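You operate a simulated robot arm through the tools that you are given. There is no shell and no other tool. Be economical: measure what you need, move in short steps, check, and stop when the job is done.

Carry out the task below with a simulated robot arm. There is one attempt and no reset: what you move stays moved.

TASK
Take the eight hundred gram weight and put it on top of the brown lamps carton.
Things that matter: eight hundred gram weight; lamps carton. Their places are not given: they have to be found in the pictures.

It is judged by the outcome, as a careful person would: the job done as asked, and still so three seconds after it is handed in. It fails if anything else is knocked over, pushed out of place, dropped, spilled or broken.

THE ROBOT
A 6-joint arm with a two-finger parallel gripper, fixed in place. Base frame: the origin is at the foot of the arm, x ahead of it, y to its left, z up; the work surface is at about z = 0. Lengths are in mm, angles in degrees, forces in N, time in s.
With the tool pointing down near the work surface it reaches from about 140 to 580 mm from the base axis. Its first joint turns from -66.0 to 66.0 degrees. Payload 2.1 kg.
Tool frame: the origin (TCP) lies between the finger pads and is the grasp point; the fingertips stand 30 mm ahead of it; z points along the fingers, y is the line along which they close. The gripper opens to 94 mm. The fingers are 28 mm wide and 10 mm thick; the gripper's body (50 by 96 mm) begins 55 mm behind the TCP.
Orientation is told as [roll, pitch, yaw] about the base's x, y, z axes, in that order, counted from this pose: with the fingers straight down and closing along the base's y, the tool's x points along the base's -x, its y along +y and its z along -z.

THE INTERFACE
- The arm moves only by the tool move_arm. Its argument "moves" is a list that holds one entry, the list of rows, each a list of 7 numbers: the turn, a rotation vector about the tool's x, y, z in degrees, then the shift along the tool's x, y, z in cm, then the gripper command, from -1 (shut) to 1 (fully open), values between in proportion. In form: [[[rx, ry, rz, x, y, z, grip], ...]]. A call has 1 to 10 rows; each row is the pose to reach, as a shift and turn from the pose commanded when the call began, along the tool's axes at that moment. A row lasts 0.2 s, in which the tool goes at most 50 mm and 8.6 degrees; a call with a longer step from one row to the next is refused whole, and so is a gripper value outside its range. A pose out of reach is approached as far as the arm can. The call stops where the force on the tool passes 40 N (or 10 N more than at its start, if that is more) or the arm is blocked; 0.2 s more then pass. The fingers move at their own pace (about 72 mm/s each) and stop on an object; they squeeze with about 40 N. The grip force told is the motor's: it shows also when the fingers shut on nothing. Time passes only in rows, and 0.2 s behind the last, so rows that repeat a pose let the fingers close. It gives the time, the measured TCP pose, the force on the tool (base axes), the opening and the grip force at its end, in the units of the frame above (readings bear some noise).
- Cameras (640 x 400 px; columns grow to the right, rows downward): "scene" is fixed at [46, -360, 500.5]; the picture's right is [0.87, -0.50, 0.00], its down [-0.21, -0.36, -0.91] and it looks along [0.45, 0.79, -0.41] (base axes); focal length 326 px, centre (320, 200). "wrist" rides on the gripper at [-37, 0, -58] in the tool frame; the picture's right is [0.00, -1.00, 0.00], its down [0.97, 0.00, -0.24] and it looks along [0.24, 0.00, 0.97] (tool axes); focal length 218 px, centre (320, 200).
- snapshot(camera): a new picture of that camera. No time passes.
- measure_at(camera, pixels): for up to 12 pixels [column, row] of the newest picture of that camera ("zoom" is the newest enlarged one), the place [x, y, z] in the base frame of the surface seen there, good to about 2 mm. No time passes.
- inspect(camera, box): a new picture of the part [left, top, right, bottom] of that camera's present view, enlarged. No time passes.
- close_job(): hands the job in; it is judged then, once.

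Work in short steps. Measure before you move; look again where a grasp or a placing could have gone wrong, and mend it. You have 60 turns and 16 pictures in all, the two below and enlarged ones among them. Open the gripper and draw the arm clear of the work before you hand the job in, unless the task says otherwise; then end with one line.

The tools are called after "Emit:" by a JSON object that holds its "api" and its "payload". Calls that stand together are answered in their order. move_arm: Moves the arm, as the interface text tells. Its arguments: {"type":"object","properties":{"moves":{"type":"array","items":{"type":"array","items":{"type":"array","items":{"type":"number"}}}}},"required":["moves"]} The other tools are called the same way: snapshot (camera) takes a picture; measure_at (camera, pixels) gives the place of the surface under pixels of a picture; inspect (camera, box) takes an enlarged picture of a part of a camera's view; close_job () hands the job in.

At the start:

```text
clock: 0.0
tcp_pos: [336.3, 115.5, 317.2]
ee_rot: [0.1, 0.0, 0.0]
force: [0.0, -0.4, 0.3]
grip_width: 94.3
gripper_force: 0.0
```

scene: 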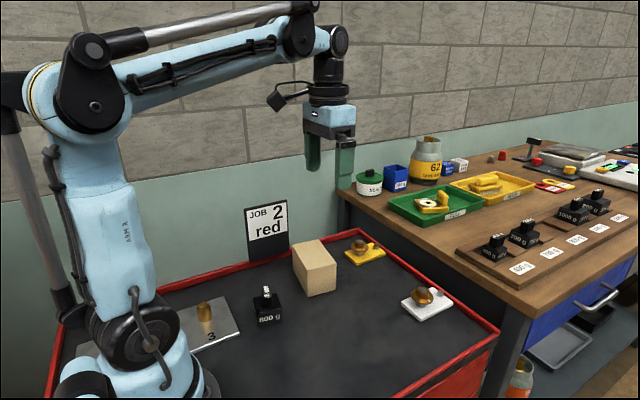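
wrist: 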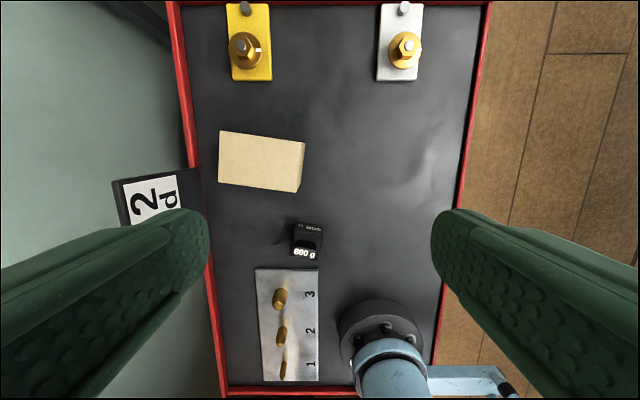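

The block at scene (268,305) looks like the weight and the box at (314,268) the carton; I enlarge both to check their labels.

Emit:
{"api": "inspect", "payload": {"camera": "scene", "box": [230, 220, 350, 340]}}

Emit:
{"api": "inspect", "payload": {"camera": "wrist", "box": [200, 110, 340, 270]}}

Emit:
{"api": "inspect", "payload": {"camera": "scene", "box": [340, 120, 640, 310]}}

```text
3.33 times, centred on (290, 280) of scene
```

zoom: 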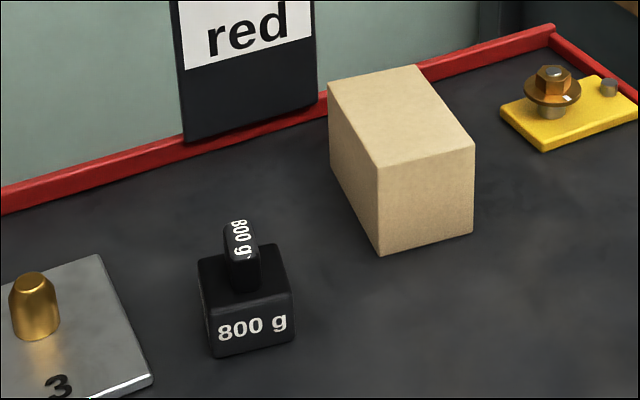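

```text
2.50 times, centred on (270, 190) of wrist
```

zoom: 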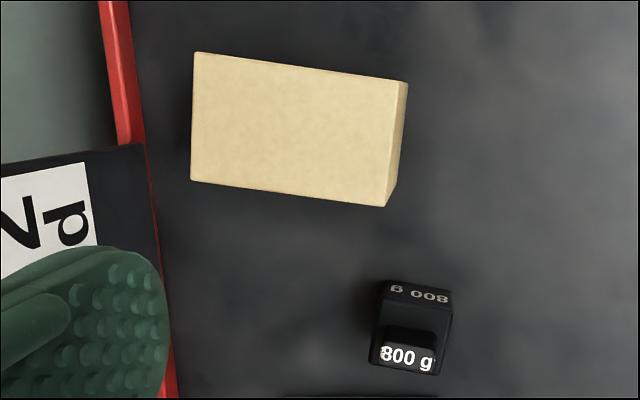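

```text
2.11 times, centred on (490, 215) of scene
```

zoom: 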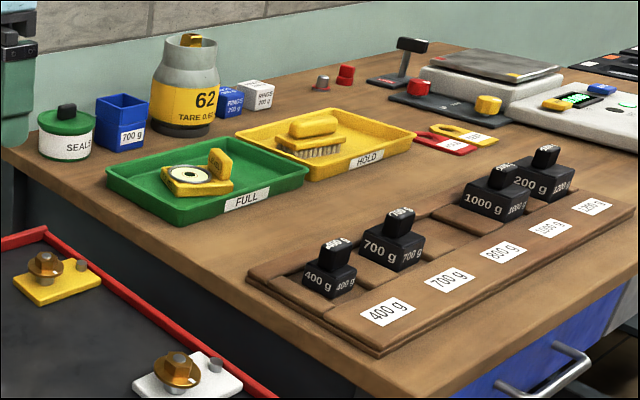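

The weight is clearly 800 g, and the tan box is the only brown carton in view. I measure both in the wrist picture.

Emit:
{"api": "measure_at", "payload": {"camera": "wrist", "pixels": [[221, 133], [304, 144], [296, 190], [221, 181], [260, 160], [305, 252], [294, 224], [321, 226], [307, 240], [294, 256], [318, 259], [270, 225]]}}

Emit:
{"api": "measure_at", "payload": {"camera": "scene", "pixels": [[266, 288], [266, 296], [256, 298], [282, 295], [257, 323], [284, 319], [268, 318], [314, 252], [340, 264], [309, 275], [293, 247], [317, 241]]}}

```text
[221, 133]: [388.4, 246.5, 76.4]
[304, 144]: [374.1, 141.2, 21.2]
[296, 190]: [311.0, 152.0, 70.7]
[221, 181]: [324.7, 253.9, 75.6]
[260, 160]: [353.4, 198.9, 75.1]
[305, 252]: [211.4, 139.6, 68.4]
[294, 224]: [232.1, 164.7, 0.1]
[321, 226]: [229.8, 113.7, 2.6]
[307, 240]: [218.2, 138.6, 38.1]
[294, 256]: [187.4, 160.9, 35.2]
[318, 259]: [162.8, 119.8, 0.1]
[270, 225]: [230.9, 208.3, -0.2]
```

```text
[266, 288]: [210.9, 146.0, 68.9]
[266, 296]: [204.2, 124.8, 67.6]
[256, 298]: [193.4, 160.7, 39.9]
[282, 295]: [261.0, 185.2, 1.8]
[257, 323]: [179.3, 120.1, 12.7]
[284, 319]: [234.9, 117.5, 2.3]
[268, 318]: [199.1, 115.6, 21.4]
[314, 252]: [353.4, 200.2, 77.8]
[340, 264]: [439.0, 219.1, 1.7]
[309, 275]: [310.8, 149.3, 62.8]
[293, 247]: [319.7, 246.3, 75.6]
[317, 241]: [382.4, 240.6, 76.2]
```

Weight body is about 45 mm wide around (207,139), top at z≈40 with the knob to z≈69. The carton top is at z≈76, centre about (350,199), yaw about -7°. I move above the weight to look at it closely.

Emit:
{"api": "move_arm", "payload": {"moves": [[[0, 0, 0, 3.2, 0.6, 2.9, 1], [0, 0, 0, 6.4, 1.2, 5.8, 1], [0, 0, 0, 9.6, 1.8, 8.7, 1], [0, 0, 0, 12.9, 2.35, 11.7, 1], [0, 0, 0, 12.9, 2.35, 11.7, 1]]]}}

Emit:
{"api": "snapshot", "payload": {"camera": "wrist"}}

```text
clock: 1.2
tcp_pos: [205.4, 140.1, 200.6]
ee_rot: [0.0, 0.0, 0.0]
force: [-0.9, -0.3, -0.6]
grip_width: 94.3
gripper_force: 0.1
```

```text
10 pictures are left
```

wrist: 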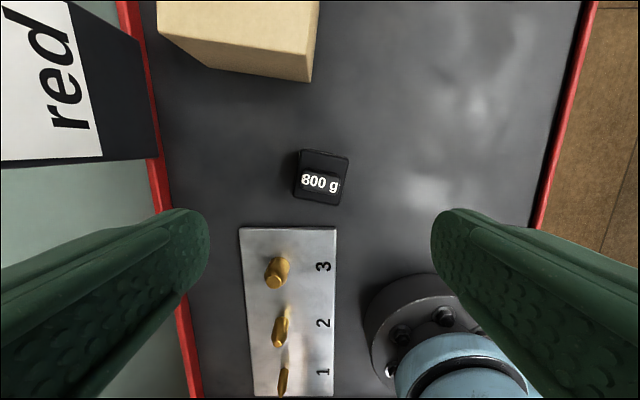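

Emit:
{"api": "inspect", "payload": {"camera": "wrist", "box": [272, 135, 368, 215]}}

Emit:
{"api": "measure_at", "payload": {"camera": "wrist", "pixels": [[239, 229], [335, 228], [302, 153], [346, 159], [336, 202], [297, 196], [320, 183]]}}

```text
5.00 times, centred on (320, 175) of wrist
```

zoom: 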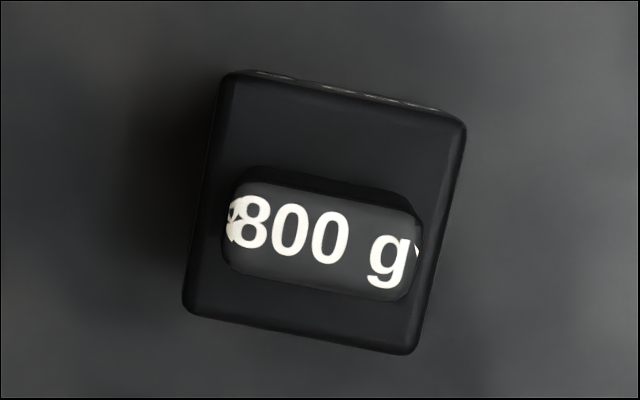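

```text
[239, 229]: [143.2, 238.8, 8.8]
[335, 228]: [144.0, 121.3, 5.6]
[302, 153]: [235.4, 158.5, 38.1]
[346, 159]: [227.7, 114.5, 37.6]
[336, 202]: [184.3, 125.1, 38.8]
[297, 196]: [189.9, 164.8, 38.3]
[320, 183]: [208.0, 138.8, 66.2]
```

The weight body centre is about (209,140), turned about 11° clockwise from above. I turn +11° about tool z, and come down to z≈110, above the knob.

Emit:
{"api": "move_arm", "payload": {"moves": [[[0, 0, 5.5, -0.1, 0.05, 3, 1], [0, 0, 11, -0.2, 0.05, 6, 1], [0, 0, 11, -0.2, 0.05, 9, 1], [0, 0, 11, -0.2, 0.05, 9, 1]]]}}

Emit:
{"api": "snapshot", "payload": {"camera": "wrist"}}

```text
clock: 2.2
tcp_pos: [207.0, 140.8, 110.3]
ee_rot: [0.0, 0.1, -11.0]
force: [-0.6, -0.2, 0.1]
grip_width: 94.1
gripper_force: 0.1
```

```text
8 pictures are left
```

wrist: 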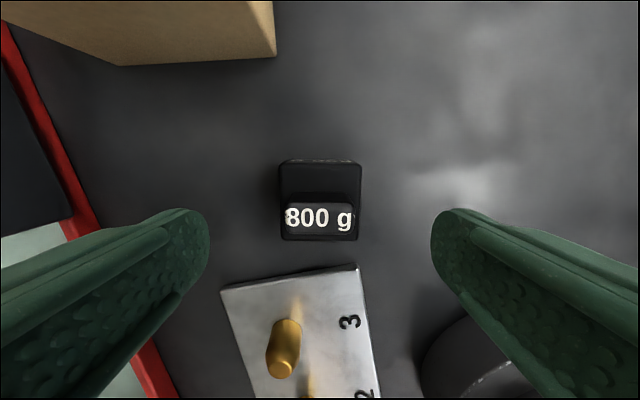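

The weight is square to the fingers and centred at column 320. I lower to z≈38, then close.

Emit:
{"api": "move_arm", "payload": {"moves": [[[0, 0, 0, 0, 0, 2.4, 1], [0, 0, 0, 0, 0, 4.8, 1], [0, 0, 0, 0, 0, 7.2, 1], [0, 0, 0, 0, 0, 7.2, 1], [0, 0, 0, 0, 0, 7.2, -1], [0, 0, 0, 0, 0, 7.2, -1], [0, 0, 0, 0, 0, 7.2, -1], [0, 0, 0, 0, 0, 7.2, -1]]]}}

```text
clock: 4.0
tcp_pos: [208.2, 140.0, 39.3]
ee_rot: [0.1, 0.0, -11.0]
force: [-0.3, 0.5, 0.2]
grip_width: 55.6
gripper_force: 40.5
```

Fingers stopped at 55.6 mm, wider than the ~45 mm I measured. I look before lifting.

Emit:
{"api": "inspect", "payload": {"camera": "scene", "box": [190, 200, 370, 350]}}

Emit:
{"api": "snapshot", "payload": {"camera": "wrist"}}

```text
2.67 times, centred on (280, 275) of scene
```

zoom: 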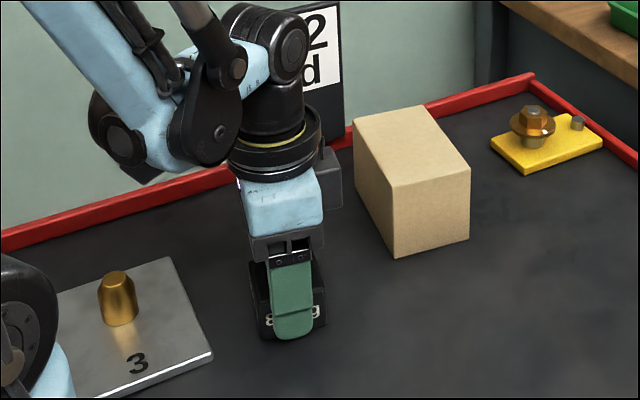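

```text
6 pictures are left
```

wrist: 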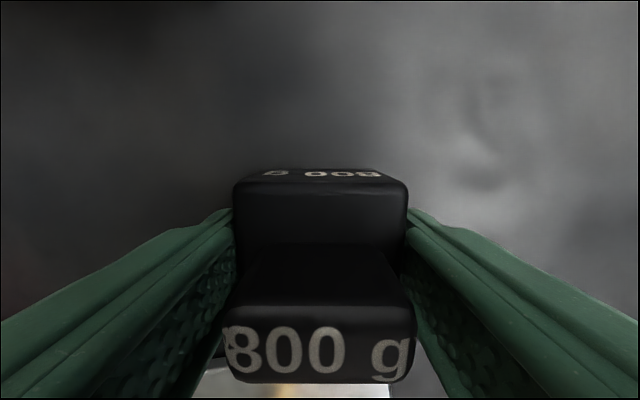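

The fingers sit on both sides of the body. I lift a little and check the hold.

Emit:
{"api": "move_arm", "payload": {"moves": [[[0, 0, 0, 0, 0, -0.5, -1], [0, 0, 0, 0, 0, -1.5, -1], [0, 0, 0, 0, 0, -3, -1], [0, 0, 0, 0, 0, -3, -1], [0, 0, 0, 0, 0, -3, -1]]]}}

Emit:
{"api": "inspect", "payload": {"camera": "scene", "box": [190, 200, 370, 350]}}

```text
clock: 5.2
tcp_pos: [208.8, 140.9, 68.5]
ee_rot: [0.0, 0.0, -10.9]
force: [0.9, -0.2, -8.0]
grip_width: 55.9
gripper_force: 41.0
```

```text
2.67 times, centred on (280, 275) of scene
```

zoom: 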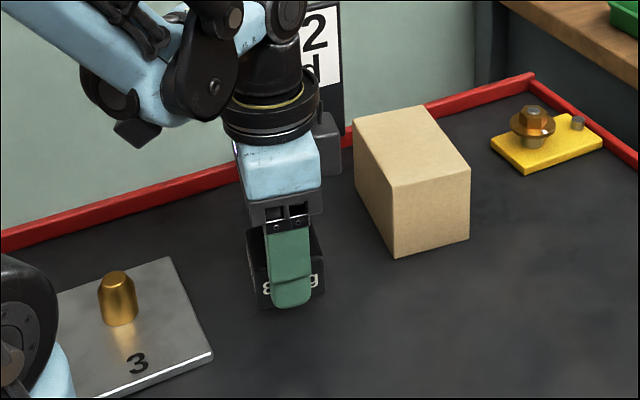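

The 8 N load confirms the 800 g weight is held. I lift to z≈160 and carry it over the carton centre (349.5,199), turning 4° to match the carton.

Emit:
{"api": "move_arm", "payload": {"moves": [[[0, 0, 0, 0, 0, -3, -1], [0, 0, 0, 0, 0, -6, -1], [0, 0, 0, 0, 0, -9, -1], [0, 0, -1, -2.5, 1.7, -9, -1], [0, 0, -2, -5.1, 3.4, -9, -1], [0, 0, -3, -7.6, 5.1, -9, -1], [0, 0, -4, -10.2, 6.7, -9, -1], [0, 0, -4, -12.7, 8.4, -9, -1], [0, 0, -4, -12.7, 8.4, -9, -1], [0, 0, -4, -12.7, 8.4, -9, -1]]]}}

Emit:
{"api": "snapshot", "payload": {"camera": "scene"}}

```text
clock: 7.4
tcp_pos: [349.5, 198.2, 158.8]
ee_rot: [0.0, 0.0, -7.0]
force: [-0.5, 1.1, -8.9]
grip_width: 55.8
gripper_force: 39.8
```

```text
4 pictures are left
```

scene: 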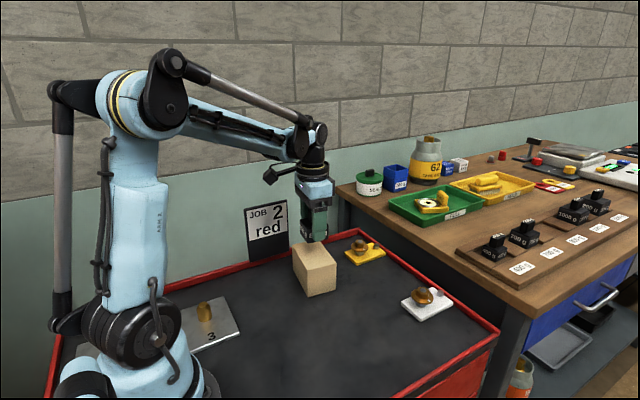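

Weight is centred over the carton; its bottom is ~39 mm under the TCP, so contact is expected near z≈115. I lower to about 118.

Emit:
{"api": "move_arm", "payload": {"moves": [[[0, 0, 0, 0, 0, 2, -1], [0, 0, 0, 0, 0, 3.5, -1], [0, 0, 0, 0, 0, 4.1, -1], [0, 0, 0, 0, 0, 4.1, -1]]]}}

```text
clock: 8.4
tcp_pos: [350.6, 198.7, 117.6]
ee_rot: [0.0, 0.0, -7.1]
force: [0.1, 0.0, -8.1]
grip_width: 55.7
gripper_force: 39.7
```

Still carrying the full weight; I lower in 1 mm steps.

Emit:
{"api": "move_arm", "payload": {"moves": [[[0, 0, 0, 0, 0, 0.1, -1], [0, 0, 0, 0, 0, 0.2, -1], [0, 0, 0, 0, 0, 0.2, -1]]]}}

```text
clock: 9.2
tcp_pos: [348.6, 199.2, 114.5]
ee_rot: [0.1, 0.0, -7.0]
force: [-0.5, 1.3, -8.0]
grip_width: 55.9
gripper_force: 40.6
```

Emit:
{"api": "move_arm", "payload": {"moves": [[[0, 0, 0, 0, 0, 0.1, -1], [0, 0, 0, 0, 0, 0.1, -1]]]}}

```text
clock: 9.8
tcp_pos: [348.8, 198.8, 115.3]
ee_rot: [0.0, 0.0, -7.0]
force: [-0.3, 0.2, -7.8]
grip_width: 55.6
gripper_force: 39.8
```

Emit:
{"api": "move_arm", "payload": {"moves": [[[0, 0, 0, 0, 0, 0.1, -1], [0, 0, 0, 0, 0, 0.1, -1]]]}}

```text
clock: 10.4
tcp_pos: [349.0, 199.3, 113.2]
ee_rot: [0.0, 0.0, -7.0]
force: [-0.5, -0.2, -0.4]
grip_width: 55.5
gripper_force: 40.0
```

The force fell to about 0, so the weight rests on the carton. I open and go straight up.

Emit:
{"api": "move_arm", "payload": {"moves": [[[0, 0, 0, 0, 0, 0, -0.1], [0, 0, 0, 0, 0, 0, 0.3], [0, 0, 0, 0, 0, 0, 0.8], [0, 0, 0, 0, 0, 0, 0.8], [0, 0, 0, 0, 0, -2, 0.8], [0, 0, 0, 0, 0, -5, 0.8], [0, 0, 0, 0, 0, -9, 0.8], [0, 0, 0, 0, 0, -13, 0.8], [0, 0, 0, 0, 0, -13, 0.8]]]}}

Emit:
{"api": "snapshot", "payload": {"camera": "wrist"}}

Emit:
{"api": "inspect", "payload": {"camera": "scene", "box": [240, 180, 400, 310]}}

```text
clock: 12.4
tcp_pos: [347.3, 197.9, 245.5]
ee_rot: [0.0, 0.1, -7.0]
force: [-0.5, -0.1, 0.0]
grip_width: 84.5
gripper_force: 0.2
```

```text
3 pictures are left
```

wrist: 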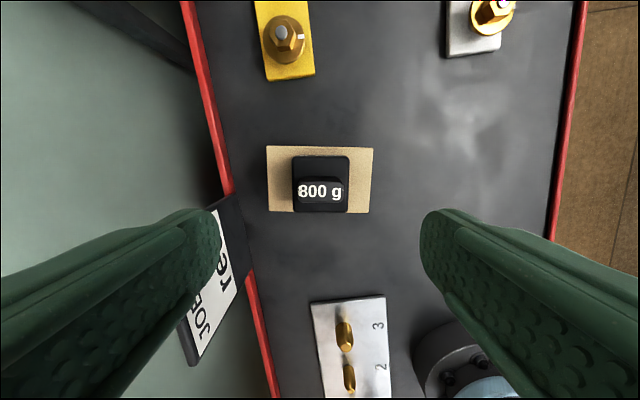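

```text
3.08 times, centred on (320, 245) of scene
```

zoom: 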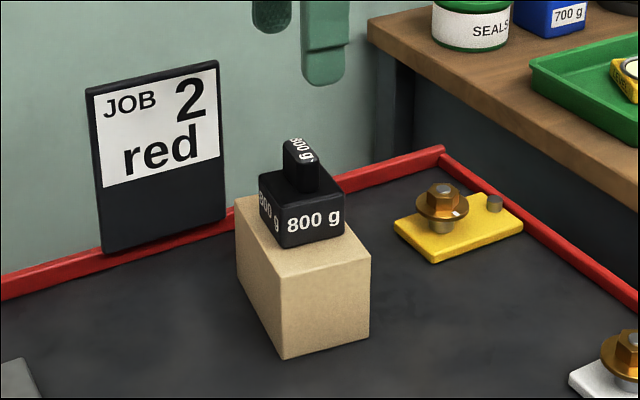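

The weight stands squarely and centred on the carton (wrist 320,184), nothing else has moved, and the arm is clear above with the gripper open. I hand it in.

Emit:
{"api": "close_job", "payload": {}}

```text
The job is handed in.
```

The 800 g weight is standing centred on top of the brown carton, the gripper is open and clear, and nothing else was moved; I saw no "lamps" label on the sides in view, but it was the only brown carton there.
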